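You operate a simulated robot arm through the tools that you are given. There is no shell and no other tool. Be economical: measure what you need, move in short steps, check, and stop when the job is done.

You run a simulated two-armed robot. Do the job below in one go: nothing can be reset, and whatever is moved stays where it is left.

TASK
Mix a green sample: two pumps of blue dye, two of yellow.
Fine: in the beaker; stir it even with the white stick; stick back in its holder, lid on, slide in the middle, no scent.

Only the result counts: the job must be done as asked and must still hold three seconds after the hand-in. Knocking over, shifting, dropping, spilling or breaking anything else fails it. A push-on lid holds only when it is set on centred and level and pressed home; a screw cap is set on level and turned clockwise until tight.

THE ROBOT
Two 7-joint arms with fingered hands on one trunk that stands fixed in place. Base frame: the origin is at the foot of the trunk, x ahead of it, y to its left, z up; the work surface is at about z = 0.86. Readings come in m, degrees, newtons and seconds.
The left shoulder is at [0.05, 0.214, 0.869], the right one opposite. With the tool pointing down near the work surface each hand reaches from about 0.36 to 0.88 m from the base axis, measured 20 degrees to its own side. Payload 3 kg a hand.
The TCP of each hand is the grasp point between the finger pads, 0.026 m short of the fingertips. In the tool frame z runs along the fingers and y along their closing line. The gripper opens to 0.132 m. The gripper's body begins 0.073 m behind the TCP. The gripper is a hand of 3 fingers: y runs from the thumb to the fingers, the wrist lies at [0, 0, -0.229] in the tool frame, and closing takes about 1.5 s.
Orientation is told as [roll, pitch, yaw] about the base's x, y, z axes, in that order, counted from this pose: with the fingers straight down and closing along the base's y, the tool's x points along the base's -x, its y along +y and its z along -z.

THE INTERFACE
- The arms move only by the tool send_rows. It takes "left_plan", "right_plan" or both (then of equal length, played together; a hand with none holds still); each is a list of rows, each an object of numbers (a shift or turn left out is 0, a gripper value left out holds the last): "x", "y", "z": the shift along the tool's x, y, z in units of 40 mm (1.0 is 40 mm); "ax", "ay", "az": the turn, a rotation vector about the tool's x, y, z in units of 4 degrees (1.0 is 4 degrees). In form: [{"x": .., "y": .., "z": .., "ax": .., "ay": .., "az": ..}, ...]. A call has 1 to 20 rows; each row shifts and turns the commanded pose from where the row before left it, along the tool's axes as they then stand. "left_grip" and "right_grip" are, for a hand that has rows, the opening, from 0 (shut) to 1 (fully open), set as the call begins (left out, the last holds). A call with a number of a shift or a turn outside -1 to 1 is refused whole. Each row takes 0.2 s and may step no farther than 0.05 m and 8.6 degrees from the row before; otherwise, or with a gripper value out of range, the whole call is refused. Where a pose cannot be reached the arm comes as near as it can. A force on the tool above 40 N (or 10 N above the force at the start of the call, whichever is more), or a blocked arm, ends the call early, and 0.2 s more pass. Each finger travels about 0.072 m/s and halts on what it meets, pressing with about 21 N; the grip force reading is that of the motor and also rises with nothing between the fingers. The clock runs only during rows and for 0.2 s after the last one: add rows that do not move to give the fingers time. It gives the time, the measured TCP pose, the force on the tool (base axes), the opening and the grip force at its end, in the units of the frame above (readings bear some noise), with the torque about the TCP (base axes, N m) and any sound that the robot's microphone picked up.
- Cameras (640 x 400 px; columns grow to the right, rows downward): "scene" is now at [0.0369, -0.0149, 1.5104]; the picture's right is [-0.17, -0.99, 0.00], its down [-0.56, 0.10, -0.83] and it looks along [0.81, -0.14, -0.56] (base axes); focal length 341 px, centre (320, 200). "left" rides on the left gripper at [-0.061, 0.003, -0.092] in its tool frame; the picture's right is [-0.05, -1.00, 0.00], its down [0.83, -0.04, -0.56] and it looks along [0.55, -0.03, 0.83] (tool axes); focal length 230 px, centre (320, 200). "right" rides on the right gripper at [0.062, 0.003, -0.092] in its tool frame; the picture's right is [-0.05, 1.00, 0.00], its down [-0.83, -0.04, -0.56] and it looks along [-0.55, -0.03, 0.83] (tool axes); focal length 230 px, centre (320, 200).
- grab_frame(camera): a new picture of that camera. No time passes.
- move_fingers(finger1, finger2, thumb_bend, hand): sets how far each is bent, from 0 (flat) to 1 (curled in); at 0.3 the hand is open as for a grip, at 0.7 the pads meet at the TCP. One left out holds its place. A second passes; each finger stops where it meets its share of the squeeze, and holds until it gets a number again. A gripper value or a shape takes the hand back. It gives what a move gives, with no picture; readings hold the bend of each and the force on the fingers (four entries, about 0 where the hand has none), thumb and palm.
- set_grasp(shape, hand): the hand has 3 fingers and takes this shape, open, in about a second: jaw (thumb against the fingers, like two jaws); tri (thumb and two fingers); tip (a fingertip pinch); poke (one finger out to press); point (the index stretched); flat (the hand flat); cup (the hand cupped); fist (a fist). The gripper value then closes the fingers along that shape, each until it touches; the sizes above hold for jaw. It gives what a move gives, with no picture.
- turn_head(pan, tilt): turns the head with the scene camera to pan (to the left, within 86 degrees either way) and tilt (down, from -29 to 69), counted from straight ahead of the robot. It gives what a move gives.
- pixel_to_xyz(camera, pixels): for up to 12 pixels [column, row] of the newest picture of that camera ("zoom" is the newest enlarged one), the place [x, y, z] in the base frame of the surface seen there, good to about 0.002 m. No time passes.
- zoom(camera, box): a new picture of the part [left, top, right, bottom] of that camera's present view, enlarged. No time passes.
- finish_job(): hands the job in; it is judged then, once.

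Work in short steps. Measure before you move; look again where a grasp or a placing could have gone wrong, and mend it. You have 80 turns and 56 pictures in all, those below and enlarged ones among them. Open the grippers and draw the arms clear of the work before you hand the job in, unless the task says otherwise; then end with one line.

The tools are called after "Call:" as a command line: name --argument value ..., lists and objects as JSON in quotes. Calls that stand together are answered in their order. send_rows: Moves the arms, as the interface text tells. Its arguments: {"type":"object","properties":{"left_plan":{"type":"array","items":{"type":"object","properties":{"x":{"type":"number"},"y":{"type":"number"},"z":{"type":"number"},"ax":{"type":"number"},"ay":{"type":"number"},"az":{"type":"number"}}}},"left_grip":{"type":"number"},"right_plan":{"type":"array","items":{"type":"object","properties":{"x":{"type":"number"},"y":{"type":"number"},"z":{"type":"number"},"ax":{"type":"number"},"ay":{"type":"number"},"az":{"type":"number"}}}},"right_grip":{"type":"number"}},"required":[]} The other tools are called the same way: set_grasp (shape, hand) gives the hand a shape; move_fingers (finger1, finger2, thumb_bend, hand) moves the fingers one by one; turn_head (pan, tilt) turns the head that bears the scene camera; grab_frame (camera) takes a picture; pixel_to_xyz (camera, pixels) gives the place of the surface under pixels of a picture; zoom (camera, box) takes an enlarged picture of a part of a camera's view; finish_job () hands the job in.

At the start:

```text
time_s: 0.0
left_position: [0.4172, 0.1263, 1.2196]
left_ee_rot: [0.0, -0.1, -5.5]
left_wrist_force: [0.6, 0.1, 0.2]
left_moment: [-0.03, 0.0, 0.04]
left_opening: 0.132
left_grasp_force: 0.2
left_shape: jaw
left_bend: [0.3, 0.3, 0.3]
left_finger forces: [0.0, 0.0, 0.0, 0.0, 0.1, 0.1]
right_position: [0.4544, -0.2781, 1.2462]
right_ee_rot: [0.0, -0.1, -5.4]
right_wrist_force: [0.5, 0.4, 0.0]
right_moment: [-0.02, 0.01, 0.0]
right_opening: 0.1317
right_grasp_force: 0.0
right_shape: jaw
right_bend: [0.3, 0.3, 0.3]
right_finger forces: [0.0, 0.1, 0.0, 0.1, 0.0, 0.0]
head pan, tilt: [-9.8, 34.3]
```

scene: 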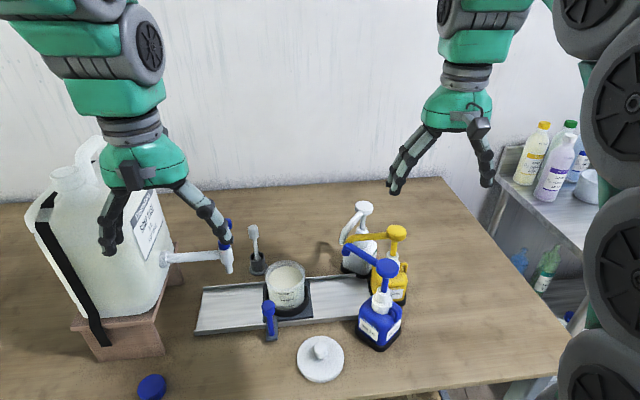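
right: 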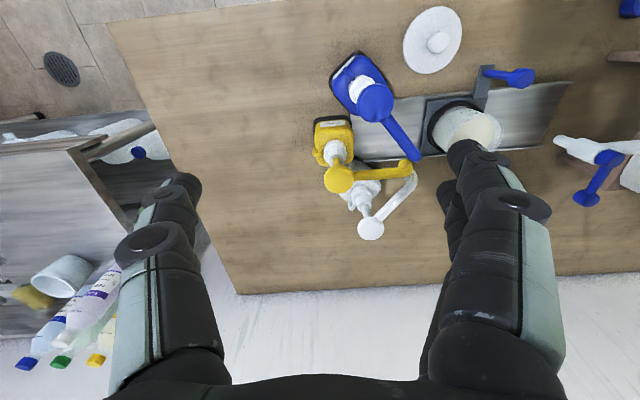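
left: 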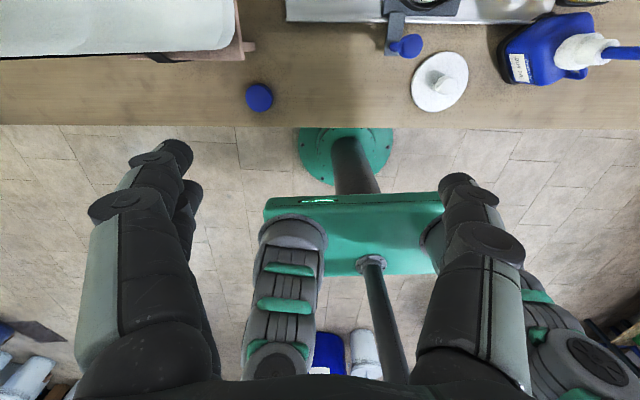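

I start by enlarging the work area to see the slide, beaker, pumps, stick and lid.

Call:
zoom --camera "scene" --box '[180, 180, 440, 390]'

```text
1.90 times, centred on (310, 285) of scene
```

zoom: 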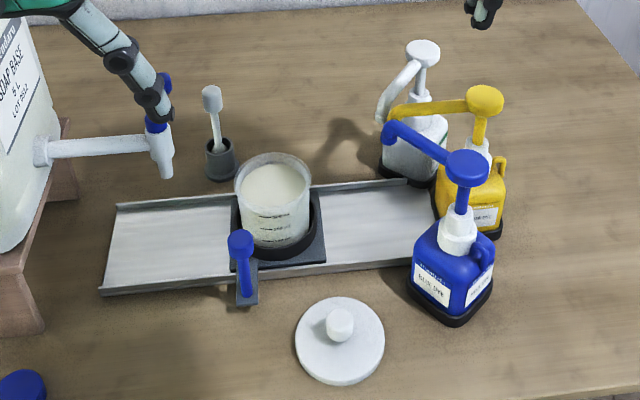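

The carriage with the beaker sits mid-rail, the three pump spouts converge over the right end. I measure the key points.

Call:
pixel_to_xyz --camera "zoom" --pixels '[[468, 160], [390, 132], [486, 93], [396, 114], [422, 48], [382, 108], [240, 240], [248, 290], [272, 180], [340, 318], [212, 92], [218, 150]]'

Call:
pixel_to_xyz --camera "zoom" --pixels '[[237, 180], [310, 180], [272, 155], [275, 205], [105, 290], [118, 207], [408, 182], [412, 262], [322, 258], [236, 270], [340, 375], [340, 300]]'

Call:
zoom --camera "scene" --box '[220, 210, 330, 350]'

Call:
zoom --camera "scene" --box '[325, 190, 425, 355]'

```text
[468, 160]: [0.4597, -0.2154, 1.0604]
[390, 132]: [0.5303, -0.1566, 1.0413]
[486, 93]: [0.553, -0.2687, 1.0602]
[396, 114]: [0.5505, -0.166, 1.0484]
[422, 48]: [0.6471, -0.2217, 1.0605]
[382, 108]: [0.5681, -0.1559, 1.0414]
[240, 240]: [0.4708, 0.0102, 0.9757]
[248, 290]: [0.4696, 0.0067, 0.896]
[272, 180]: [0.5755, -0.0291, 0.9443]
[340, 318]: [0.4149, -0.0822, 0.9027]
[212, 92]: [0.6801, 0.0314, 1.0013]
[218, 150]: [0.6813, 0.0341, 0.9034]
```

```text
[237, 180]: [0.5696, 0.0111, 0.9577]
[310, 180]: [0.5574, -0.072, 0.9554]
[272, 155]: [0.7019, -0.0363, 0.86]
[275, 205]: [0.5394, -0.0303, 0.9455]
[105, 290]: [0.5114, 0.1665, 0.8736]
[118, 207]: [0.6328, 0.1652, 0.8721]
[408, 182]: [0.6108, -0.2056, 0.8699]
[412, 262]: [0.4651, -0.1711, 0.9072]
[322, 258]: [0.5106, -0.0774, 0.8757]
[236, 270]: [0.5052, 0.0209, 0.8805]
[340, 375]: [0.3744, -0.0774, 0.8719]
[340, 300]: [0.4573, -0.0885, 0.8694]
```

```text
2.86 times, centred on (275, 280) of scene
```

zoom: 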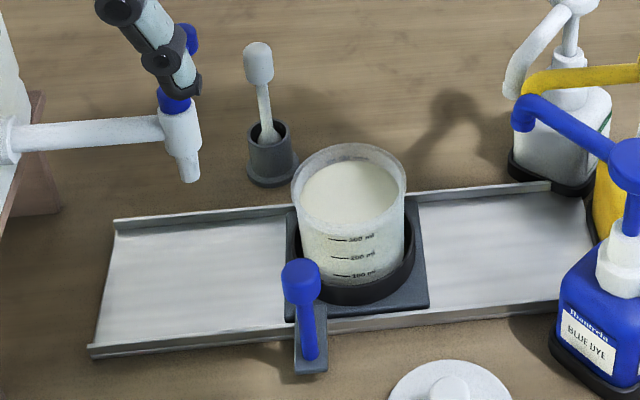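

```text
2.42 times, centred on (375, 272) of scene
```

zoom: 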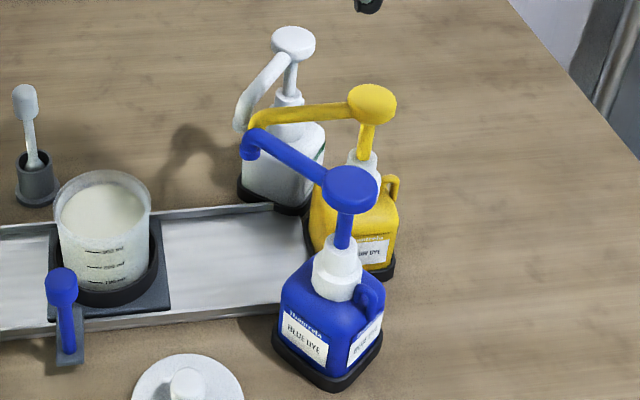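

The zoom is clear: I now measure rail ends, knob edges, rim and spout tips in this latest enlargement.

Call:
pixel_to_xyz --camera "zoom" --pixels '[[300, 206], [300, 225], [298, 290], [49, 288], [76, 288], [62, 272], [57, 212], [149, 212], [103, 174], [248, 156], [250, 128], [238, 127]]'

Call:
pixel_to_xyz --camera "scene" --pixels '[[253, 229], [250, 232], [257, 232], [254, 245], [258, 260], [258, 272], [320, 345], [314, 346], [328, 346], [228, 265], [385, 268], [398, 231]]'

```text
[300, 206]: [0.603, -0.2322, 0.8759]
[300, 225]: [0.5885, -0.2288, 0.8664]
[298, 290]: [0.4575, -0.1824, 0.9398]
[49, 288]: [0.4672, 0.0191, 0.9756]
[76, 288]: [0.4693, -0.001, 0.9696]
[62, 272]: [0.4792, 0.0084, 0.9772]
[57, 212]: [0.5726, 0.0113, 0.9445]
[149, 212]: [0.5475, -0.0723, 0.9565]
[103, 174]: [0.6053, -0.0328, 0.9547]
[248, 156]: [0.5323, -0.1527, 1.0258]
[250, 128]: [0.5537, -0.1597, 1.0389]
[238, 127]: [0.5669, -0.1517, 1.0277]
```

```text
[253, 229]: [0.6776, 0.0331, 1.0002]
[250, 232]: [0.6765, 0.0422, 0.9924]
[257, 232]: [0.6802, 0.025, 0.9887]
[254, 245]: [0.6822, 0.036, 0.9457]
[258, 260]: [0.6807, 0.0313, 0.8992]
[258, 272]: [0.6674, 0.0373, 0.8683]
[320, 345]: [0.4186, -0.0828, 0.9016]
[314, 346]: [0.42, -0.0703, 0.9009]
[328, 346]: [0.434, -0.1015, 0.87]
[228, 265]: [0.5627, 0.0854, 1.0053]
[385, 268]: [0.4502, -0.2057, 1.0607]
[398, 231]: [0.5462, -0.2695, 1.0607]
```

The slide is now mid-rail (plate centre y≈-0.03 with rail ends 0.165/-0.235), so this is the spot to return to; spout tips are near (0.55,-0.155). I turn the left hand 90° in place so it can grip the knob (0.472,0.009,0.967) slimly along y.

Call:
send_rows --left_plan '[{"az": -1}, {"az": -1}, {"az": -1}, {"az": -1}, {"az": -1}, {"az": -1}, {"az": -1}, {"az": -1}, {"az": -1}, {"az": -1}, {"az": -1}, {"az": -1}, {"az": -1}, {"az": -1}, {"az": -1}, {"az": -1}, {"az": -1}, {"az": -1}, {"az": -1}, {"az": -1}]' --left_grip 0.45

```text
time_s: 4.2
left_position: [0.417, 0.1261, 1.2181]
left_ee_rot: [0.0, 0.0, 74.6]
left_wrist_force: [0.0, 0.5, -0.1]
left_moment: [-0.01, 0.03, 0.0]
left_opening: 0.0601
left_grasp_force: 0.1
left_shape: jaw
left_bend: [0.73, 0.73, 0.7]
left_finger forces: [0.0, 0.1, 0.1, 0.0, 0.0, 0.0]
right_position: [0.4539, -0.2783, 1.2448]
right_ee_rot: [0.0, 0.0, -5.6]
right_wrist_force: [0.0, 0.4, 0.0]
right_moment: [-0.04, -0.01, 0.02]
right_opening: 0.1321
right_grasp_force: 0.0
right_shape: jaw
right_bend: [0.3, 0.3, 0.3]
right_finger forces: [0.0, 0.0, 0.0, 0.1, 0.1, 0.0]
head pan, tilt: [-9.8, 34.3]
```

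The turn works (yaw 74.6). I finish the turn to 85.6° and move above the knob at z≈1.06.

Call:
send_rows --left_plan '[{"az": -1}, {"az": -1}, {"az": -0.75}, {"x": 0.351, "y": -0.199, "z": 0.494}, {"x": 0.351, "y": -0.199, "z": 0.494}, {"x": 0.351, "y": -0.199, "z": 0.494}, {"x": 0.351, "y": -0.199, "z": 0.494}, {"x": 0.351, "y": -0.199, "z": 0.494}, {"x": 0.351, "y": -0.199, "z": 0.494}, {"x": 0.351, "y": -0.199, "z": 0.494}, {"x": 0.351, "y": -0.199, "z": 0.494}]'

Call:
grab_frame --camera "left"

Call:
grab_frame --camera "scene"

```text
time_s: 6.6
left_position: [0.4764, 0.0091, 1.061]
left_ee_rot: [0.0, 0.0, 85.5]
left_wrist_force: [-0.5, 0.2, 0.6]
left_moment: [0.0, -0.01, 0.0]
left_opening: 0.0597
left_grasp_force: 0.0
left_shape: jaw
left_bend: [0.73, 0.73, 0.7]
left_finger forces: [0.0, 0.0, 0.0, 0.1, 0.0, 0.1]
right_position: [0.455, -0.2789, 1.2449]
right_ee_rot: [0.0, 0.0, -5.5]
right_wrist_force: [0.4, -0.1, -0.5]
right_moment: [0.0, 0.02, 0.01]
right_opening: 0.1322
right_grasp_force: 0.0
right_shape: jaw
right_bend: [0.3, 0.3, 0.3]
right_finger forces: [0.0, 0.0, 0.0, 0.0, 0.0, 0.1]
head pan, tilt: [-9.8, 34.3]
```

```text
49 pictures are left
```

left: 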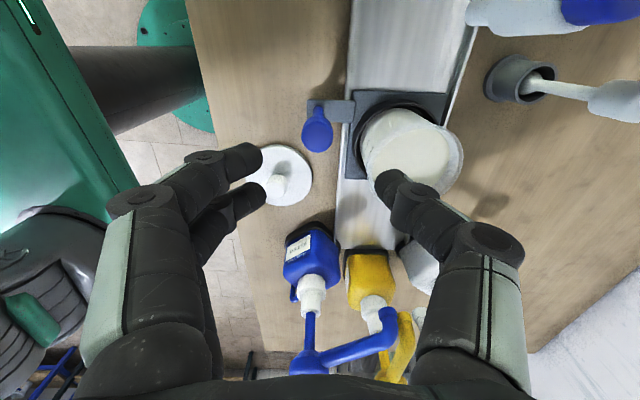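

```text
48 pictures are left
```

scene: 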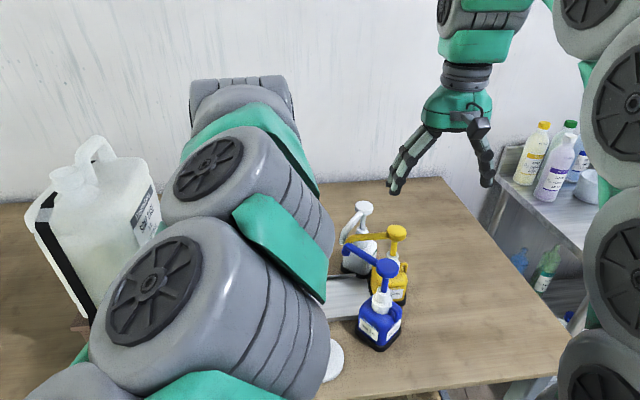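

Knob (317,130 in the left view) lies between the fingers. I lower to z≈0.970 and close.

Call:
send_rows --left_plan '[{"y": 0.09, "z": 0.5}, {"z": 0.6}, {"z": 0.6}, {"z": 0.57}, {}]' --left_grip 0.4

Call:
send_rows --left_plan '[{}, {}, {}, {}, {}]' --left_grip 0.0

Call:
grab_frame --camera "left"

```text
time_s: 7.8
left_position: [0.4696, 0.01, 0.9683]
left_ee_rot: [0.1, 0.0, 85.6]
left_wrist_force: [-0.1, 0.7, -0.2]
left_moment: [0.02, -0.02, 0.03]
left_opening: 0.053
left_grasp_force: 0.1
left_shape: jaw
left_bend: [0.73, 0.73, 0.7]
left_finger forces: [0.0, 0.0, 0.0, 0.1, 0.0, 0.0]
right_position: [0.4553, -0.2784, 1.2451]
right_ee_rot: [0.0, 0.0, -5.5]
right_wrist_force: [0.2, 0.6, 0.6]
right_moment: [0.0, 0.01, 0.0]
right_opening: 0.1318
right_grasp_force: 0.0
right_shape: jaw
right_bend: [0.3, 0.3, 0.3]
right_finger forces: [0.1, 0.1, 0.1, 0.0, 0.0, 0.0]
head pan, tilt: [-9.8, 34.3]
```

```text
time_s: 9.0
left_position: [0.4694, 0.0099, 0.9675]
left_ee_rot: [0.0, 0.0, 85.6]
left_wrist_force: [0.9, -0.6, -15.5]
left_moment: [-0.03, 0.07, -0.05]
left_opening: 0.0113
left_grasp_force: 21.0
left_shape: jaw
left_bend: [0.69, 0.67, 0.7]
left_finger forces: [9.8, 8.9, 0.0, 0.0, 19.4, 0.0]
right_position: [0.4548, -0.2788, 1.2462]
right_ee_rot: [0.0, 0.0, -5.4]
right_wrist_force: [-0.1, -0.3, 0.7]
right_moment: [0.02, 0.03, 0.01]
right_opening: 0.132
right_grasp_force: 0.1
right_shape: jaw
right_bend: [0.3, 0.3, 0.3]
right_finger forces: [0.0, 0.1, 0.0, 0.0, 0.0, 0.0]
head pan, tilt: [-9.8, 34.3]
```

```text
47 pictures are left
```

left: 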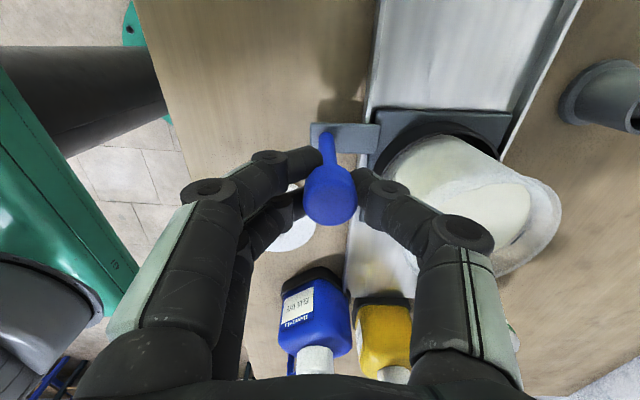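

The fingers hold the stalk just under the knob (opening 11 mm). I slide right along the rail by 123 mm in small steps.

Call:
send_rows --left_plan '[{"x": 0.1}, {"x": 0.2}, {"x": 0.2}, {"x": 0.2}, {"x": 0.2}, {"x": 0.1}]'

```text
time_s: 9.9
left_position: [0.4679, -0.0146, 0.9703]
left_ee_rot: [0.1, -0.1, 85.4]
left_wrist_force: [4.1, -0.6, -26.6]
left_moment: [-0.03, 0.08, -0.05]
left_opening: 0.009
left_grasp_force: 21.0
left_shape: jaw
left_bend: [0.66, 0.65, 0.7]
left_finger forces: [12.0, 11.2, 0.1, 0.0, 20.6, 0.0]
right_position: [0.4549, -0.2781, 1.2448]
right_ee_rot: [0.0, 0.0, -5.6]
right_wrist_force: [-0.2, 1.1, -0.6]
right_moment: [0.03, 0.03, 0.0]
right_opening: 0.1321
right_grasp_force: 0.0
right_shape: jaw
right_bend: [0.3, 0.3, 0.3]
right_finger forces: [0.0, 0.0, 0.0, 0.1, 0.0, 0.0]
head pan, tilt: [-9.8, 34.3]
stopped in row 4 (left hand): the force on the tool passed its limit at 40 N (the readings are from after the stop); the commanded pose is now the measured one
```

The pads wedge on the underside of the ball and pull down. I open a little, lower to z≈0.947 to hold the straight stalk, and close again.

Call:
send_rows --left_plan '[{}, {}, {"z": 0.3}, {"z": 0.27}, {}]' --left_grip 0.3

Call:
send_rows --left_plan '[{}, {}, {}, {}, {}]' --left_grip 0.0

Call:
grab_frame --camera "left"

```text
time_s: 11.1
left_position: [0.4674, -0.0138, 0.9471]
left_ee_rot: [0.0, 0.0, 85.5]
left_wrist_force: [0.3, 0.4, -0.4]
left_moment: [0.0, 0.02, -0.01]
left_opening: 0.0392
left_grasp_force: 0.0
left_shape: jaw
left_bend: [0.73, 0.73, 0.7]
left_finger forces: [0.1, 0.1, 0.0, 0.0, 0.0, 0.0]
right_position: [0.4543, -0.2794, 1.245]
right_ee_rot: [-0.1, 0.0, -5.5]
right_wrist_force: [0.5, 0.9, -0.3]
right_moment: [0.05, -0.01, 0.03]
right_opening: 0.1318
right_grasp_force: 0.1
right_shape: jaw
right_bend: [0.3, 0.3, 0.3]
right_finger forces: [0.0, 0.0, 0.1, 0.0, 0.0, 0.0]
head pan, tilt: [-9.8, 34.3]
```

```text
time_s: 12.3
left_position: [0.4664, -0.0155, 0.9469]
left_ee_rot: [-0.1, 0.0, 85.4]
left_wrist_force: [9.1, -0.8, -3.8]
left_moment: [-0.03, -0.12, 0.01]
left_opening: 0.0013
left_grasp_force: 21.5
left_shape: jaw
left_bend: [0.63, 0.66, 0.7]
left_finger forces: [7.3, 0.0, 0.1, 0.0, 19.7, 0.0]
right_position: [0.4545, -0.2795, 1.2444]
right_ee_rot: [0.1, 0.0, -5.5]
right_wrist_force: [0.7, -1.0, 0.4]
right_moment: [-0.02, 0.05, 0.01]
right_opening: 0.1319
right_grasp_force: 0.0
right_shape: jaw
right_bend: [0.3, 0.3, 0.3]
right_finger forces: [0.0, 0.1, 0.0, 0.0, 0.1, 0.0]
head pan, tilt: [-9.8, 34.3]
```

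```text
46 pictures are left
```

left: 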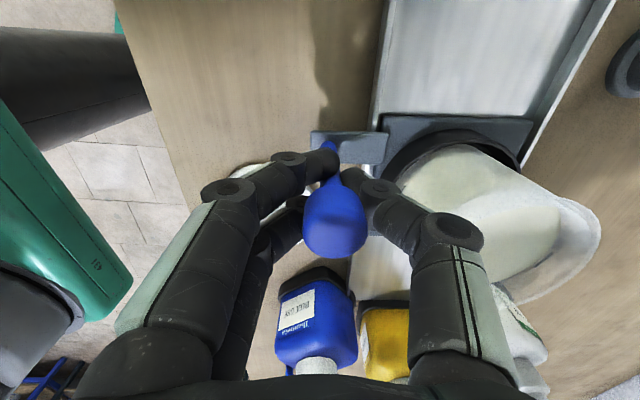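

The grip reads nearly shut; I check where the stalk, knob and plate are.

Call:
pixel_to_xyz --camera "left" --pixels '[[335, 220], [335, 190], [328, 150], [335, 160], [320, 145], [382, 150], [460, 125], [530, 210]]'

Call:
zoom --camera "left" --box '[240, 100, 440, 270]'

```text
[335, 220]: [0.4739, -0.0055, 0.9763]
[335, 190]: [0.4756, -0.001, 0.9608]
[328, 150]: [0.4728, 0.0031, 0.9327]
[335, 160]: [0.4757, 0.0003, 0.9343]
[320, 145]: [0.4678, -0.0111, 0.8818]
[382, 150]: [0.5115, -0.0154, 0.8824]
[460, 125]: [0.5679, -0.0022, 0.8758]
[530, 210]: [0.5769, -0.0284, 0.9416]
```

```text
2.35 times, centred on (340, 185) of left
```

zoom: 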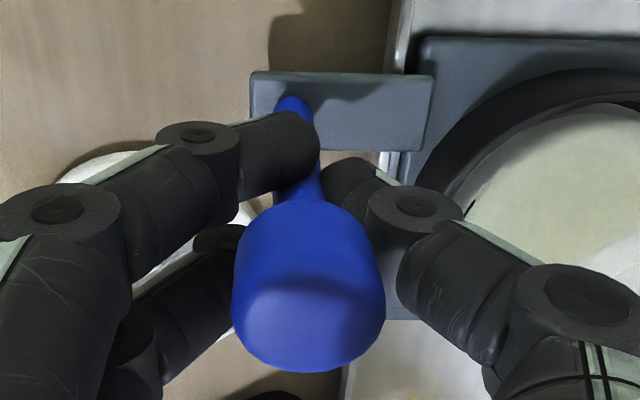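

The stalk is pinched between finger 1 and the thumb and the slide followed earlier. I slide on slowly to the right.

Call:
send_rows --left_plan '[{"x": 0.1}, {"x": 0.15}, {"x": 0.15}, {"x": 0.15}, {"x": 0.15}, {"x": 0.1}]'

Call:
grab_frame --camera "left"

```text
time_s: 13.7
left_position: [0.4625, -0.0375, 0.9466]
left_ee_rot: [-0.3, 0.4, 85.1]
left_wrist_force: [22.4, -0.6, 7.5]
left_moment: [-0.04, -0.5, -0.04]
left_opening: 0.0026
left_grasp_force: 21.0
left_shape: jaw
left_bend: [0.63, 0.67, 0.7]
left_finger forces: [8.2, 2.5, 0.0, 0.0, 28.6, 0.0]
left hand out of reach, approached as far as the arm can: row 5, 6
right_position: [0.4545, -0.2791, 1.2448]
right_ee_rot: [-0.1, 0.0, -5.5]
right_wrist_force: [-0.7, 0.2, -0.8]
right_moment: [0.0, 0.01, 0.02]
right_opening: 0.1318
right_grasp_force: 0.2
right_shape: jaw
right_bend: [0.3, 0.3, 0.3]
right_finger forces: [0.0, 0.1, 0.0, 0.1, 0.0, 0.1]
head pan, tilt: [-9.8, 34.3]
```

```text
44 pictures are left
```

left: 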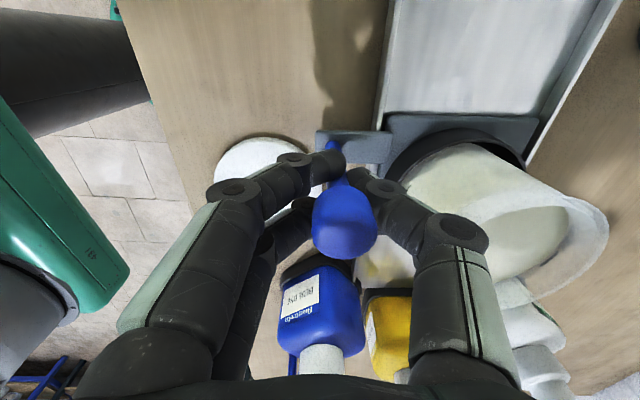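

The left arm reaches its limit here (slide moved ~4.5 cm). I let go, rise and withdraw the left hand, and turn the right hand the mirror way to take over.

Call:
send_rows --left_plan '[{}, {}, {}, {"z": -0.5}, {"z": -0.7}, {"z": -0.8}, {"z": -0.8}, {"z": -0.8, "x": -0.5}, {"z": -0.8, "x": -0.9}, {"z": -0.8, "x": -0.9}, {"x": -0.9}, {"x": -0.9}, {"x": -0.9}, {"az": 1}, {"az": 1}, {"az": 1}, {"az": 1}, {"az": 1}, {"az": 1}, {"az": 1}]' --right_plan '[{"az": 1}, {"az": 1}, {"az": 1}, {"az": 1}, {"az": 1}, {"az": 1}, {"az": 1}, {"az": 1}, {"az": 1}, {"az": 1}, {"az": 1}, {"az": 1}, {"az": 1}, {"az": 1}, {"az": 1}, {"az": 1}, {"az": 1}, {"az": 1}, {"az": 1}, {"az": 1}]' --left_grip 0.4 --right_grip 0.4

Call:
grab_frame --camera "scene"

```text
time_s: 17.9
left_position: [0.4712, 0.1745, 1.1521]
left_ee_rot: [-0.1, 0.0, 57.3]
left_wrist_force: [0.0, 0.2, -0.4]
left_moment: [0.0, 0.06, 0.0]
left_opening: 0.0522
left_grasp_force: 0.0
left_shape: jaw
left_bend: [0.73, 0.73, 0.7]
left_finger forces: [0.1, 0.0, 0.1, 0.1, 0.1, 0.1]
left hand out of reach, approached as far as the arm can: row 4, 5, 6
right_position: [0.4551, -0.2785, 1.2458]
right_ee_rot: [-0.1, 0.0, -85.5]
right_wrist_force: [0.2, 0.8, 0.2]
right_moment: [0.0, 0.0, -0.02]
right_opening: 0.0534
right_grasp_force: 0.1
right_shape: jaw
right_bend: [0.73, 0.73, 0.7]
right_finger forces: [0.0, 0.0, 0.0, 0.0, 0.1, 0.0]
head pan, tilt: [-9.8, 34.3]
```

```text
43 pictures are left
```

scene: 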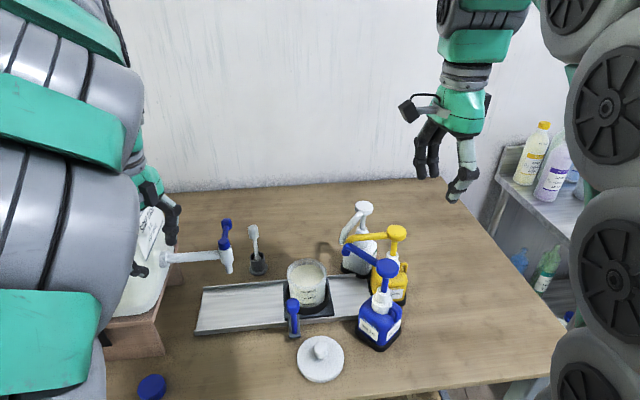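

Clear view: slide moved right intact, nothing disturbed. I measure the knob and beaker now.

Call:
pixel_to_xyz --camera "scene" --pixels '[[292, 304], [288, 306], [297, 306], [290, 268], [325, 268], [294, 332], [50, 215], [75, 180], [90, 150]]'

Call:
zoom --camera "scene" --box '[260, 190, 420, 390]'

```text
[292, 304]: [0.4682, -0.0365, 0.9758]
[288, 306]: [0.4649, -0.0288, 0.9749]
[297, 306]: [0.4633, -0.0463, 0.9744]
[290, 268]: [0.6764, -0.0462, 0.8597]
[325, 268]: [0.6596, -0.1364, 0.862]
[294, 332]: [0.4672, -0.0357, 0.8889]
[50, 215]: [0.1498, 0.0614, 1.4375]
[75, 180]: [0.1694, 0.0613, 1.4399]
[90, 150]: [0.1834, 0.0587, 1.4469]
```

```text
2.00 times, centred on (340, 290) of scene
```

zoom: 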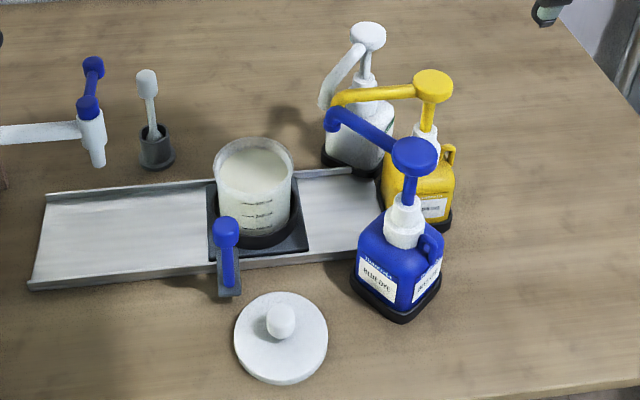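

Knob centre is now (0.469,-0.037,0.972). I bring the right hand over it at z≈1.06 while the left hand turns back to its straight pose.

Call:
send_rows --right_plan '[{"az": 0.733}, {"az": 0.733}, {"az": 0.733}, {"x": 0.756}, {"x": 0.756}, {"x": 0.756}, {"x": 0.756}, {"x": 0.756}, {"x": 0.756}, {"x": 0.756}, {"x": 0.756, "y": -0.1}, {"z": 0.775}, {"z": 0.775}, {"z": 0.775}, {"z": 0.775}, {"z": 0.775}, {"z": 0.775}]' --left_plan '[{"az": 1}, {"az": 1}, {"az": 1}, {"az": 1}, {"az": 1}, {"az": 1}, {"az": 1}, {"az": 1}, {"az": 1}, {"az": 1}, {"az": 1}, {"az": 1}, {"az": 1}, {"az": 1}, {"az": 1}, {}, {}]'

Call:
grab_frame --camera "right"

```text
time_s: 21.1
left_position: [0.4665, 0.1749, 1.1517]
left_ee_rot: [-0.2, 0.6, -1.7]
left_wrist_force: [-23.2, -2.2, 4.7]
left_moment: [0.34, -0.84, 1.33]
left_opening: 0.0529
left_grasp_force: 0.1
left_shape: jaw
left_bend: [0.73, 0.73, 0.7]
left_finger forces: [22.5, 0.0, 0.0, 0.1, 0.0, 0.1]
right_position: [0.4684, -0.0372, 1.1243]
right_ee_rot: [0.0, 0.0, -94.2]
right_wrist_force: [-1.0, 1.4, -0.4]
right_moment: [0.02, -0.03, 0.02]
right_opening: 0.053
right_grasp_force: 0.1
right_shape: jaw
right_bend: [0.73, 0.73, 0.7]
right_finger forces: [0.1, 0.1, 0.0, 0.1, 0.0, 0.1]
head pan, tilt: [-9.8, 34.3]
stopped in row 16 (left hand): the force on the tool passed its limit at 46 N (the readings are from after the stop); the commanded pose is now the measured one
```

```text
41 pictures are left
```

right: 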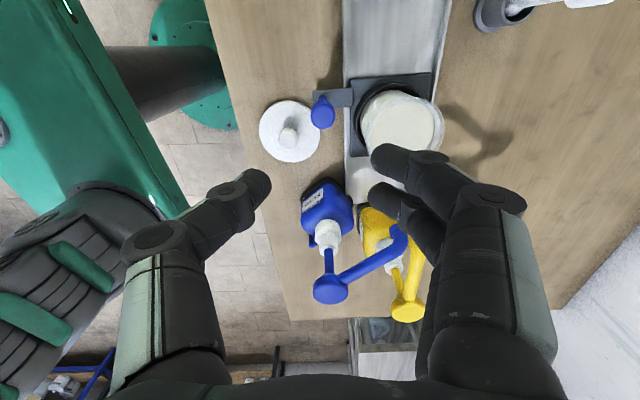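

The left finger touched something (force -23 N in x), likely the jug. I look before easing it back.

Call:
grab_frame --camera "left"

Call:
grab_frame --camera "scene"

```text
40 pictures are left
```

left: 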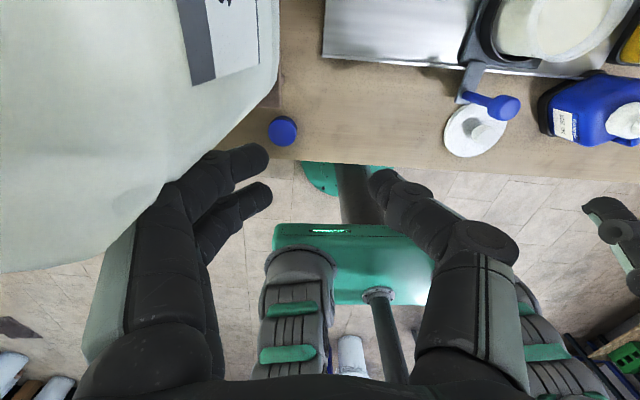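

```text
39 pictures are left
```

scene: 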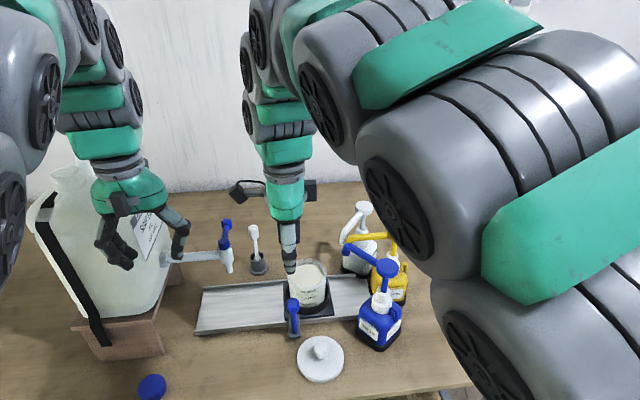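

The jug and stand are at the same pixels as before, so it has not moved. I ease the left hand away from it (toward the robot and inward, then up), and lower the right hand onto the knob with a narrow opening.

Call:
send_rows --left_plan '[{"x": 0.4, "y": -0.4}, {"x": 0.5, "y": -0.5}, {"x": 0.5, "y": -0.5}, {"x": 0.5, "y": -0.3}, {"z": -0.6}, {"z": -0.6}, {"z": -0.6}, {}, {}]' --right_plan '[{}, {}, {}, {"z": 0.5}, {"z": 0.7}, {"z": 0.7}, {"z": 0.7}, {"z": 0.6}, {"z": 0.46}]' --right_grip 0.3

Call:
grab_frame --camera "right"

```text
time_s: 23.1
left_position: [0.3885, 0.1093, 1.2245]
left_ee_rot: [-0.1, 0.5, -1.8]
left_wrist_force: [0.4, 0.4, -0.5]
left_moment: [-0.02, 0.02, -0.02]
left_opening: 0.0524
left_grasp_force: 0.1
left_shape: jaw
left_bend: [0.73, 0.73, 0.7]
left_finger forces: [0.0, 0.1, 0.0, 0.1, 0.0, 0.1]
right_position: [0.4694, -0.0363, 0.9795]
right_ee_rot: [0.0, 0.0, -94.3]
right_wrist_force: [-0.4, 0.7, -0.5]
right_moment: [-0.01, -0.05, -0.04]
right_opening: 0.0396
right_grasp_force: 0.1
right_shape: jaw
right_bend: [0.73, 0.73, 0.7]
right_finger forces: [0.0, 0.0, 0.0, 0.0, 0.0, 0.0]
head pan, tilt: [-9.8, 34.3]
```

```text
38 pictures are left
```

right: 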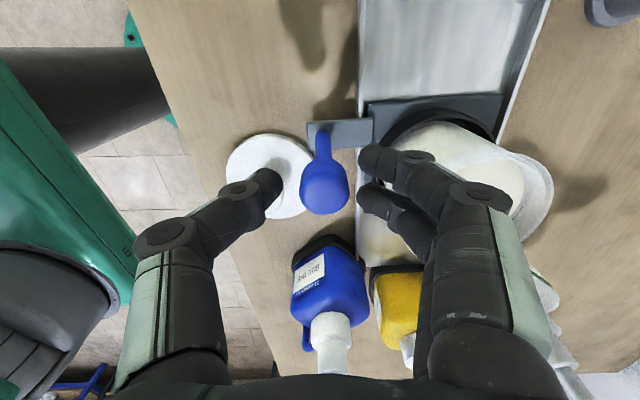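

Knob lies between the right fingers. I close at its mid-height.

Call:
send_rows --right_plan '[{}, {}, {}, {}]' --right_grip 0.0

```text
time_s: 24.1
left_position: [0.3886, 0.109, 1.2255]
left_ee_rot: [-0.1, 0.4, -1.8]
left_wrist_force: [-0.1, -0.5, -0.6]
left_moment: [0.04, -0.02, -0.03]
left_opening: 0.0528
left_grasp_force: 0.0
left_shape: jaw
left_bend: [0.73, 0.73, 0.7]
left_finger forces: [0.1, 0.1, 0.0, 0.0, 0.0, 0.1]
right_position: [0.4709, -0.0353, 0.9793]
right_ee_rot: [-0.1, 0.0, -94.4]
right_wrist_force: [-0.9, 0.6, -4.4]
right_moment: [0.01, 0.01, -0.06]
right_opening: 0.0163
right_grasp_force: 21.3
right_shape: jaw
right_bend: [0.72, 0.72, 0.7]
right_finger forces: [8.4, 9.3, 0.0, 0.0, 18.9, 0.0]
head pan, tilt: [-9.8, 34.3]
```

Firm even grip (16 mm). I slide right by ~77 mm, in two stages.

Call:
send_rows --right_plan '[{"x": -0.1}, {"x": -0.2}, {"x": -0.2}, {"x": -0.2}, {"x": -0.2}, {"x": -0.1}]'

Call:
grab_frame --camera "right"

```text
time_s: 25.6
left_position: [0.3884, 0.1104, 1.2234]
left_ee_rot: [-0.1, 0.4, -1.7]
left_wrist_force: [0.4, -0.6, -1.1]
left_moment: [0.02, -0.01, 0.02]
left_opening: 0.0527
left_grasp_force: 0.1
left_shape: jaw
left_bend: [0.73, 0.73, 0.7]
left_finger forces: [0.0, 0.0, 0.0, 0.0, 0.0, 0.0]
right_position: [0.4671, -0.077, 0.9798]
right_ee_rot: [0.0, 0.0, -94.3]
right_wrist_force: [5.7, 1.3, 3.1]
right_moment: [-0.02, -0.18, -0.07]
right_opening: 0.016
right_grasp_force: 21.0
right_shape: jaw
right_bend: [0.72, 0.72, 0.7]
right_finger forces: [11.6, 12.6, 0.0, 0.0, 18.1, 0.0]
head pan, tilt: [-9.8, 34.3]
```

```text
37 pictures are left
```

right: 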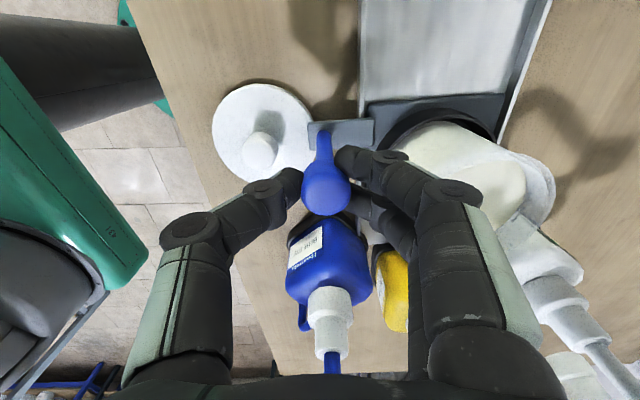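

It follows well. Before the last 37 mm I check the clearance between the hand and the blue spout.

Call:
zoom --camera "scene" --box '[250, 170, 430, 350]'

```text
2.22 times, centred on (340, 260) of scene
```

zoom: 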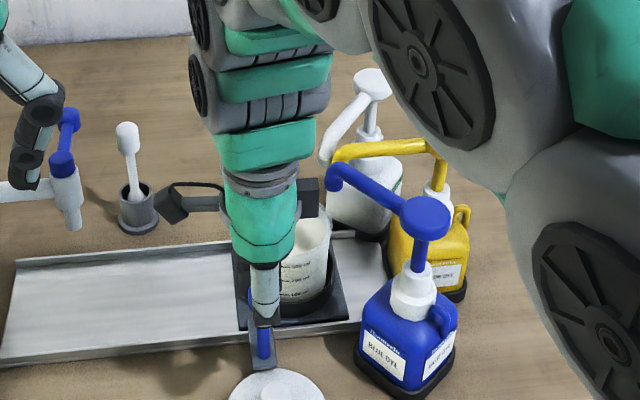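

Call:
pixel_to_xyz --camera "zoom" --pixels '[[310, 185], [312, 210], [290, 220], [290, 160], [332, 182], [360, 178], [265, 290], [275, 250], [425, 222], [445, 170]]'

```text
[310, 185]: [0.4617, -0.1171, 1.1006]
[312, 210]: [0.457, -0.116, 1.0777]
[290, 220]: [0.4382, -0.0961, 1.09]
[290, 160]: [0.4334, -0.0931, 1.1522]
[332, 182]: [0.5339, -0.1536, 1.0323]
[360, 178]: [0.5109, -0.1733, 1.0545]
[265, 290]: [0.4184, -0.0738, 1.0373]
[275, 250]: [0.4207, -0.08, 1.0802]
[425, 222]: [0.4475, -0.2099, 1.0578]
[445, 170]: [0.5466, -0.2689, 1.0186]
```

The block beside the palm (y -0.117, z>1.075) passes left of the blue head; I advance 29 mm, putting the beaker at y≈-0.145, well under the spouts.

Call:
send_rows --right_plan '[{"x": -0.1, "y": -0.03}, {"x": -0.15}, {"x": -0.15}, {"x": -0.15}, {"x": -0.1}, {"x": -0.075}]'

Call:
zoom --camera "scene" --box '[250, 170, 430, 350]'

```text
time_s: 26.9
left_position: [0.3889, 0.11, 1.2241]
left_ee_rot: [-0.1, 0.4, -1.7]
left_wrist_force: [-0.6, -0.1, -0.5]
left_moment: [-0.01, 0.01, 0.03]
left_opening: 0.0526
left_grasp_force: 0.1
left_shape: jaw
left_bend: [0.73, 0.73, 0.7]
left_finger forces: [0.1, 0.1, 0.1, 0.0, 0.1, 0.1]
right_position: [0.4642, -0.1038, 0.9777]
right_ee_rot: [0.0, 0.1, -94.2]
right_wrist_force: [8.0, 25.3, 12.7]
right_moment: [0.46, -0.32, 0.14]
right_opening: 0.0174
right_grasp_force: 20.6
right_shape: jaw
right_bend: [0.72, 0.73, 0.71]
right_finger forces: [24.1, 9.3, 0.0, 0.0, 19.9, 0.1]
head pan, tilt: [-9.8, 34.3]
```

```text
2.22 times, centred on (340, 260) of scene
```

zoom: 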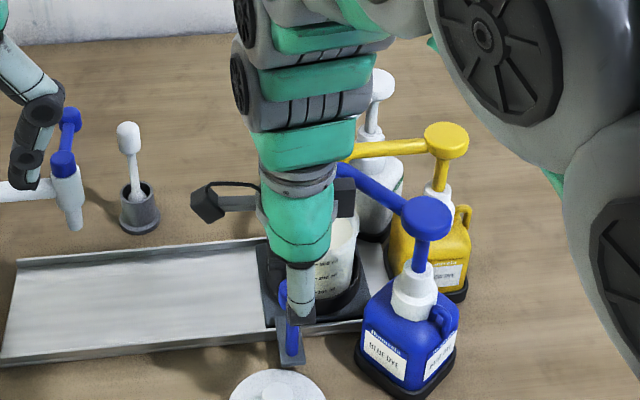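

A y-force of 25 N appeared: either the slide met its end stop or a finger touched something. I open, rise straight up and move aside to look.

Call:
send_rows --right_plan '[{"x": 0.05}, {"x": 0.03}, {}, {"z": -0.2}, {"z": -0.5}, {"z": -0.8}, {"z": -0.8}, {"z": -0.8}, {"z": -0.8}, {"z": -0.8}]' --right_grip 0.3

Call:
grab_frame --camera "right"

Call:
zoom --camera "scene" --box '[250, 170, 430, 350]'

```text
time_s: 29.1
left_position: [0.3882, 0.1097, 1.2245]
left_ee_rot: [-0.1, 0.3, -1.8]
left_wrist_force: [0.7, -0.9, 0.4]
left_moment: [0.01, -0.01, -0.02]
left_opening: 0.0526
left_grasp_force: 0.1
left_shape: jaw
left_bend: [0.73, 0.73, 0.7]
left_finger forces: [0.1, 0.0, 0.1, 0.0, 0.0, 0.1]
right_position: [0.4617, -0.1017, 1.1655]
right_ee_rot: [0.0, 0.1, -94.4]
right_wrist_force: [0.2, 0.0, 0.6]
right_moment: [-0.04, 0.0, 0.0]
right_opening: 0.0395
right_grasp_force: 0.0
right_shape: jaw
right_bend: [0.74, 0.74, 0.7]
right_finger forces: [0.1, 0.0, 0.1, 0.0, 0.0, 0.0]
head pan, tilt: [-9.8, 34.3]
```

```text
34 pictures are left
```

right: 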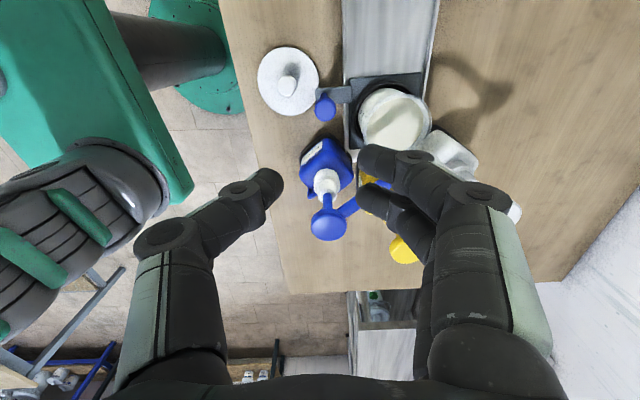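

```text
2.22 times, centred on (340, 260) of scene
```

zoom: 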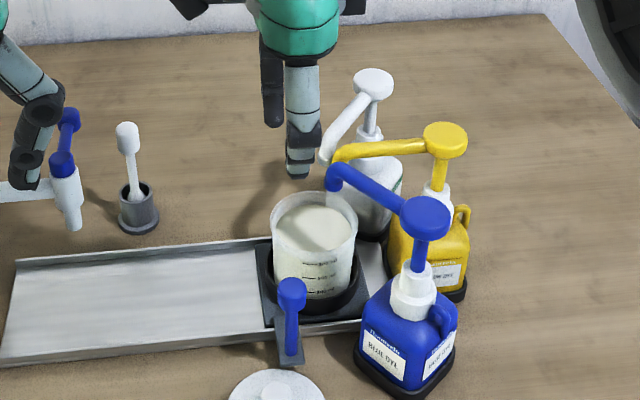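

Nothing shifted; the beaker is near the spouts. I measure how far under it is.

Call:
pixel_to_xyz --camera "zoom" --pixels '[[292, 282], [279, 292], [306, 292], [273, 232], [357, 232], [315, 195], [330, 185], [368, 310], [290, 348], [300, 170], [335, 145]]'

Call:
pixel_to_xyz --camera "right" --pixels '[[392, 115], [360, 115], [430, 120], [388, 90], [326, 105], [350, 150], [420, 75], [348, 80]]'

```text
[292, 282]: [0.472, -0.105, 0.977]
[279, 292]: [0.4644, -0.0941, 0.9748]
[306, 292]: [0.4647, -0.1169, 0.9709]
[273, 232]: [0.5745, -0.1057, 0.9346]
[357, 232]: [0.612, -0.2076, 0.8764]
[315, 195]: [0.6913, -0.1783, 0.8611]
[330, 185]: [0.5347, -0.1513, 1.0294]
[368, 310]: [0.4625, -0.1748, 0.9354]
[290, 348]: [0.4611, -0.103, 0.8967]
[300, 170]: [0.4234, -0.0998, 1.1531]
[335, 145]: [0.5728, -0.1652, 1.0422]
```

```text
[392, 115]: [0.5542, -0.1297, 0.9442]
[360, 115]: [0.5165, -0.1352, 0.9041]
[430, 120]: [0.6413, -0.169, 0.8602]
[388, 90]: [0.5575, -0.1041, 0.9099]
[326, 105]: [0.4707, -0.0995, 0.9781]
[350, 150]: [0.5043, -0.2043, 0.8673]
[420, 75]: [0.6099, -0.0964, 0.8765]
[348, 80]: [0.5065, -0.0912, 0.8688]
```

Knob at y≈-0.105 means the beaker centre is ≈(0.553,-0.145), all spouts well inside the rim. Now I measure the pump head outlines.

Call:
pixel_to_xyz --camera "zoom" --pixels '[[425, 200], [425, 230], [404, 214], [447, 214], [425, 213], [445, 126], [445, 150], [427, 136], [464, 136], [445, 137]]'

Call:
pixel_to_xyz --camera "right" --pixels '[[329, 225], [313, 225], [345, 225], [329, 212], [329, 238]]'

```text
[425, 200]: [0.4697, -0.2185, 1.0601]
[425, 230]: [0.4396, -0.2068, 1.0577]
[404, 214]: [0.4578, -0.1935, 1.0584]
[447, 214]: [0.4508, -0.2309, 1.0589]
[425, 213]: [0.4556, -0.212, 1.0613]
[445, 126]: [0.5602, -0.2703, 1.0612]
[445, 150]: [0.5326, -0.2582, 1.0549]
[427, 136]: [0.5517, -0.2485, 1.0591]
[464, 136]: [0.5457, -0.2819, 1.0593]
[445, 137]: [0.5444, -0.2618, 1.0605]
```

```text
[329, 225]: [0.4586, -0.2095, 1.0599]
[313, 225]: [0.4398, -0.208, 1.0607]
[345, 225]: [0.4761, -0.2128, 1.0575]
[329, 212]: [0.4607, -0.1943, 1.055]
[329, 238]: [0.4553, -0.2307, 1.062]
```

Blue head centre (0.457,-0.2125), yellow (0.5485,-0.2655), tops 1.061. I close the right fingers and move above the blue head.

Call:
send_rows --right_plan '[{"x": -0.5}, {"x": -0.5}, {"x": -0.6}, {"x": -0.6}, {"x": -0.57, "y": 0.09}, {"z": 0.5}, {"z": 0.5}, {"z": 0.4}, {}]' --right_grip 0.0

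Call:
grab_frame --camera "right"

Call:
zoom --camera "scene" --box '[280, 170, 460, 350]'

```text
time_s: 31.1
left_position: [0.3892, 0.1087, 1.225]
left_ee_rot: [-0.1, 0.4, -1.8]
left_wrist_force: [0.0, 0.5, -0.3]
left_moment: [0.0, -0.02, 0.04]
left_opening: 0.0527
left_grasp_force: 0.1
left_shape: jaw
left_bend: [0.73, 0.73, 0.7]
left_finger forces: [0.1, 0.0, 0.0, 0.0, 0.1, 0.0]
right_position: [0.4566, -0.2151, 1.1099]
right_ee_rot: [-0.1, 0.0, -94.3]
right_wrist_force: [0.0, 0.1, 0.0]
right_moment: [-0.02, 0.01, 0.01]
right_opening: 0.0
right_grasp_force: 20.8
right_shape: jaw
right_bend: [0.63, 0.63, 0.66]
right_finger forces: [0.0, 0.0, 0.1, 0.0, 0.0, 0.0]
head pan, tilt: [-9.8, 34.3]
```

```text
32 pictures are left
```

right: 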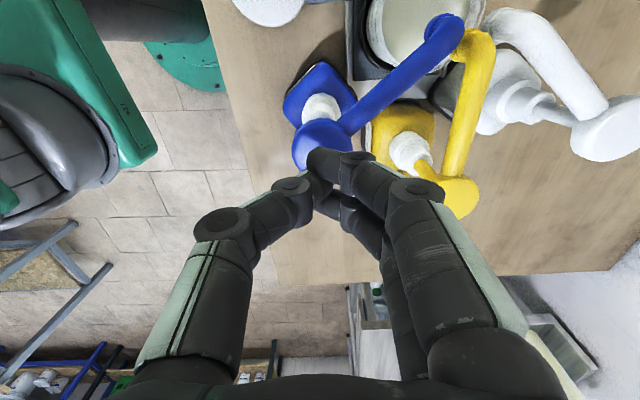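

```text
2.22 times, centred on (370, 260) of scene
```

zoom: 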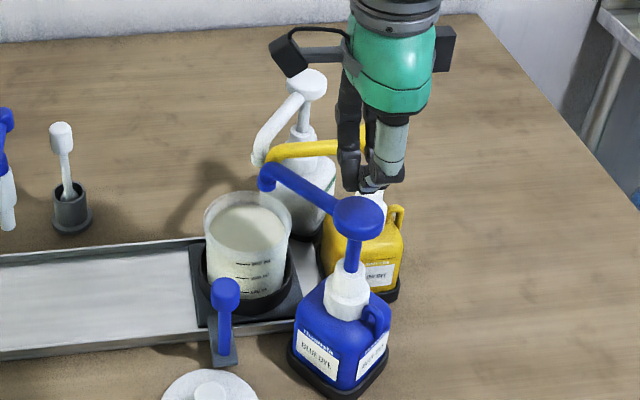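

Fingertips are centred over the blue head. I press down slowly and read force and sound.

Call:
send_rows --right_plan '[{"x": 0.05, "z": 0.3}, {"z": 0.2}, {"z": 0.1}, {"z": 0.1}, {"z": 0.1}, {"z": 0.1}]'

```text
time_s: 32.5
left_position: [0.3885, 0.108, 1.2242]
left_ee_rot: [-0.1, 0.4, -1.8]
left_wrist_force: [0.8, -0.3, -0.7]
left_moment: [0.02, 0.01, -0.03]
left_opening: 0.0527
left_grasp_force: 0.0
left_shape: jaw
left_bend: [0.73, 0.73, 0.7]
left_finger forces: [0.0, 0.0, 0.0, 0.0, 0.0, 0.0]
right_position: [0.4576, -0.2126, 1.0731]
right_ee_rot: [-0.1, 0.0, -94.2]
right_wrist_force: [0.1, 0.5, 3.7]
right_moment: [0.02, -0.04, 0.0]
right_opening: 0.0001
right_grasp_force: 21.4
right_shape: jaw
right_bend: [0.63, 0.63, 0.66]
right_finger forces: [0.0, 0.0, 0.0, 0.1, 0.0, 0.1]
head pan, tilt: [-9.8, 34.3]
```

Soft spring contact (3.7 N). I continue to the end of the stroke.

Call:
send_rows --right_plan '[{"z": 0.1}, {"z": 0.1}, {"z": 0.1}, {"z": 0.1}]'

Call:
zoom --camera "scene" --box '[280, 170, 460, 350]'

```text
time_s: 33.5
left_position: [0.3889, 0.1089, 1.2253]
left_ee_rot: [-0.1, 0.3, -1.9]
left_wrist_force: [0.7, 0.1, 0.0]
left_moment: [0.02, -0.01, 0.04]
left_opening: 0.0526
left_grasp_force: 0.1
left_shape: jaw
left_bend: [0.73, 0.73, 0.7]
left_finger forces: [0.0, 0.1, 0.0, 0.0, 0.0, 0.0]
right_position: [0.4596, -0.2111, 1.0568]
right_ee_rot: [0.0, 0.0, -94.3]
right_wrist_force: [-2.2, -0.8, 6.7]
right_moment: [-0.03, 0.05, -0.01]
right_opening: 0.0004
right_grasp_force: 21.2
right_shape: jaw
right_bend: [0.64, 0.64, 0.66]
right_finger forces: [0.1, 0.0, 0.0, 0.1, 0.1, 0.0]
head pan, tilt: [-9.8, 34.3]
```

```text
2.22 times, centred on (370, 260) of scene
```

zoom: 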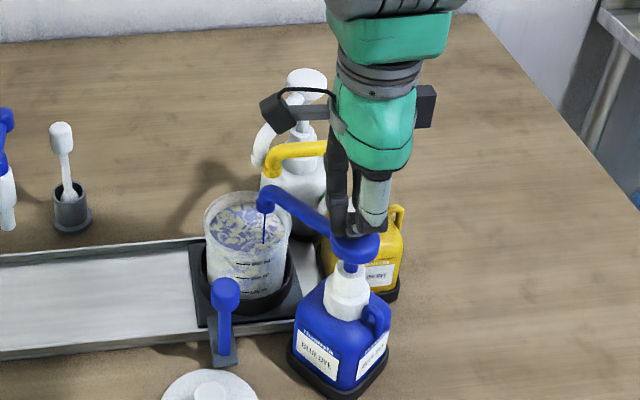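

Blue dye runs into the beaker. I press on to the hard stop so the pump is full.

Call:
send_rows --right_plan '[{"z": 0.1}, {"z": 0.1}, {"z": 0.1}, {"z": 0.1}]'

Call:
zoom --camera "scene" --box '[280, 170, 460, 350]'

```text
time_s: 34.5
left_position: [0.3882, 0.1095, 1.2248]
left_ee_rot: [-0.1, 0.4, -1.7]
left_wrist_force: [-0.2, -0.3, -0.1]
left_moment: [0.0, -0.01, 0.0]
left_opening: 0.0526
left_grasp_force: 0.1
left_shape: jaw
left_bend: [0.73, 0.73, 0.7]
left_finger forces: [0.1, 0.0, 0.1, 0.1, 0.0, 0.0]
right_position: [0.4594, -0.2125, 1.0447]
right_ee_rot: [0.2, 0.0, -94.3]
right_wrist_force: [0.5, 1.6, 32.9]
right_moment: [0.11, 0.0, 0.01]
right_opening: 0.0001
right_grasp_force: 20.5
right_shape: jaw
right_bend: [0.65, 0.65, 0.67]
right_finger forces: [0.1, 0.1, 0.1, 0.0, 0.0, 0.0]
head pan, tilt: [-9.8, 34.3]
```

```text
2.22 times, centred on (370, 260) of scene
```

zoom: 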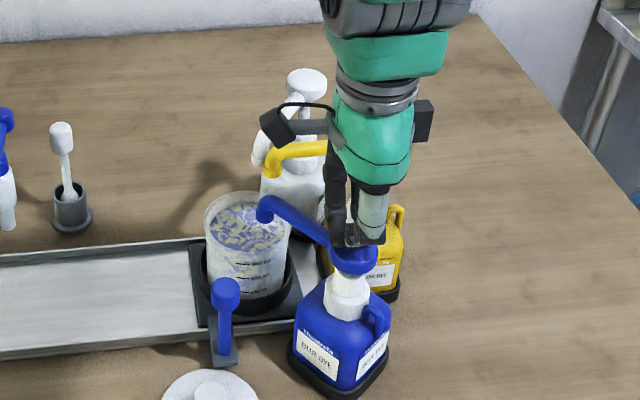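

Hard stop reached (33 N): pump one done. I rise fully clear so the head returns and refills.

Call:
send_rows --right_plan '[{"z": -0.3}, {"z": -0.3}, {"z": -0.3}, {"z": -0.3}, {"z": -0.3}, {"z": -0.1}, {}, {}, {}, {}, {}]'

Call:
zoom --camera "scene" --box '[280, 170, 460, 350]'

```text
time_s: 37.0
left_position: [0.3897, 0.1085, 1.2234]
left_ee_rot: [-0.1, 0.4, -1.9]
left_wrist_force: [-0.1, -0.3, 0.3]
left_moment: [-0.01, 0.02, 0.0]
left_opening: 0.0526
left_grasp_force: 0.1
left_shape: jaw
left_bend: [0.73, 0.73, 0.7]
left_finger forces: [0.1, 0.1, 0.1, 0.0, 0.0, 0.0]
right_position: [0.458, -0.2121, 1.1051]
right_ee_rot: [0.0, 0.1, -94.4]
right_wrist_force: [-0.8, -0.3, -1.0]
right_moment: [0.02, 0.01, 0.01]
right_opening: 0.0
right_grasp_force: 20.6
right_shape: jaw
right_bend: [0.64, 0.64, 0.67]
right_finger forces: [0.1, 0.1, 0.1, 0.0, 0.1, 0.1]
head pan, tilt: [-9.8, 34.3]
```

```text
2.22 times, centred on (370, 260) of scene
```

zoom: 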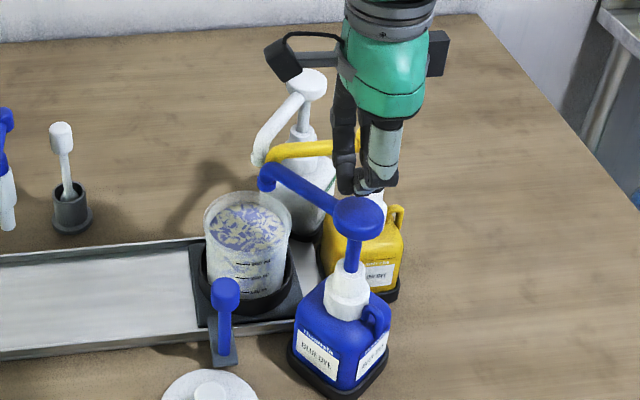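

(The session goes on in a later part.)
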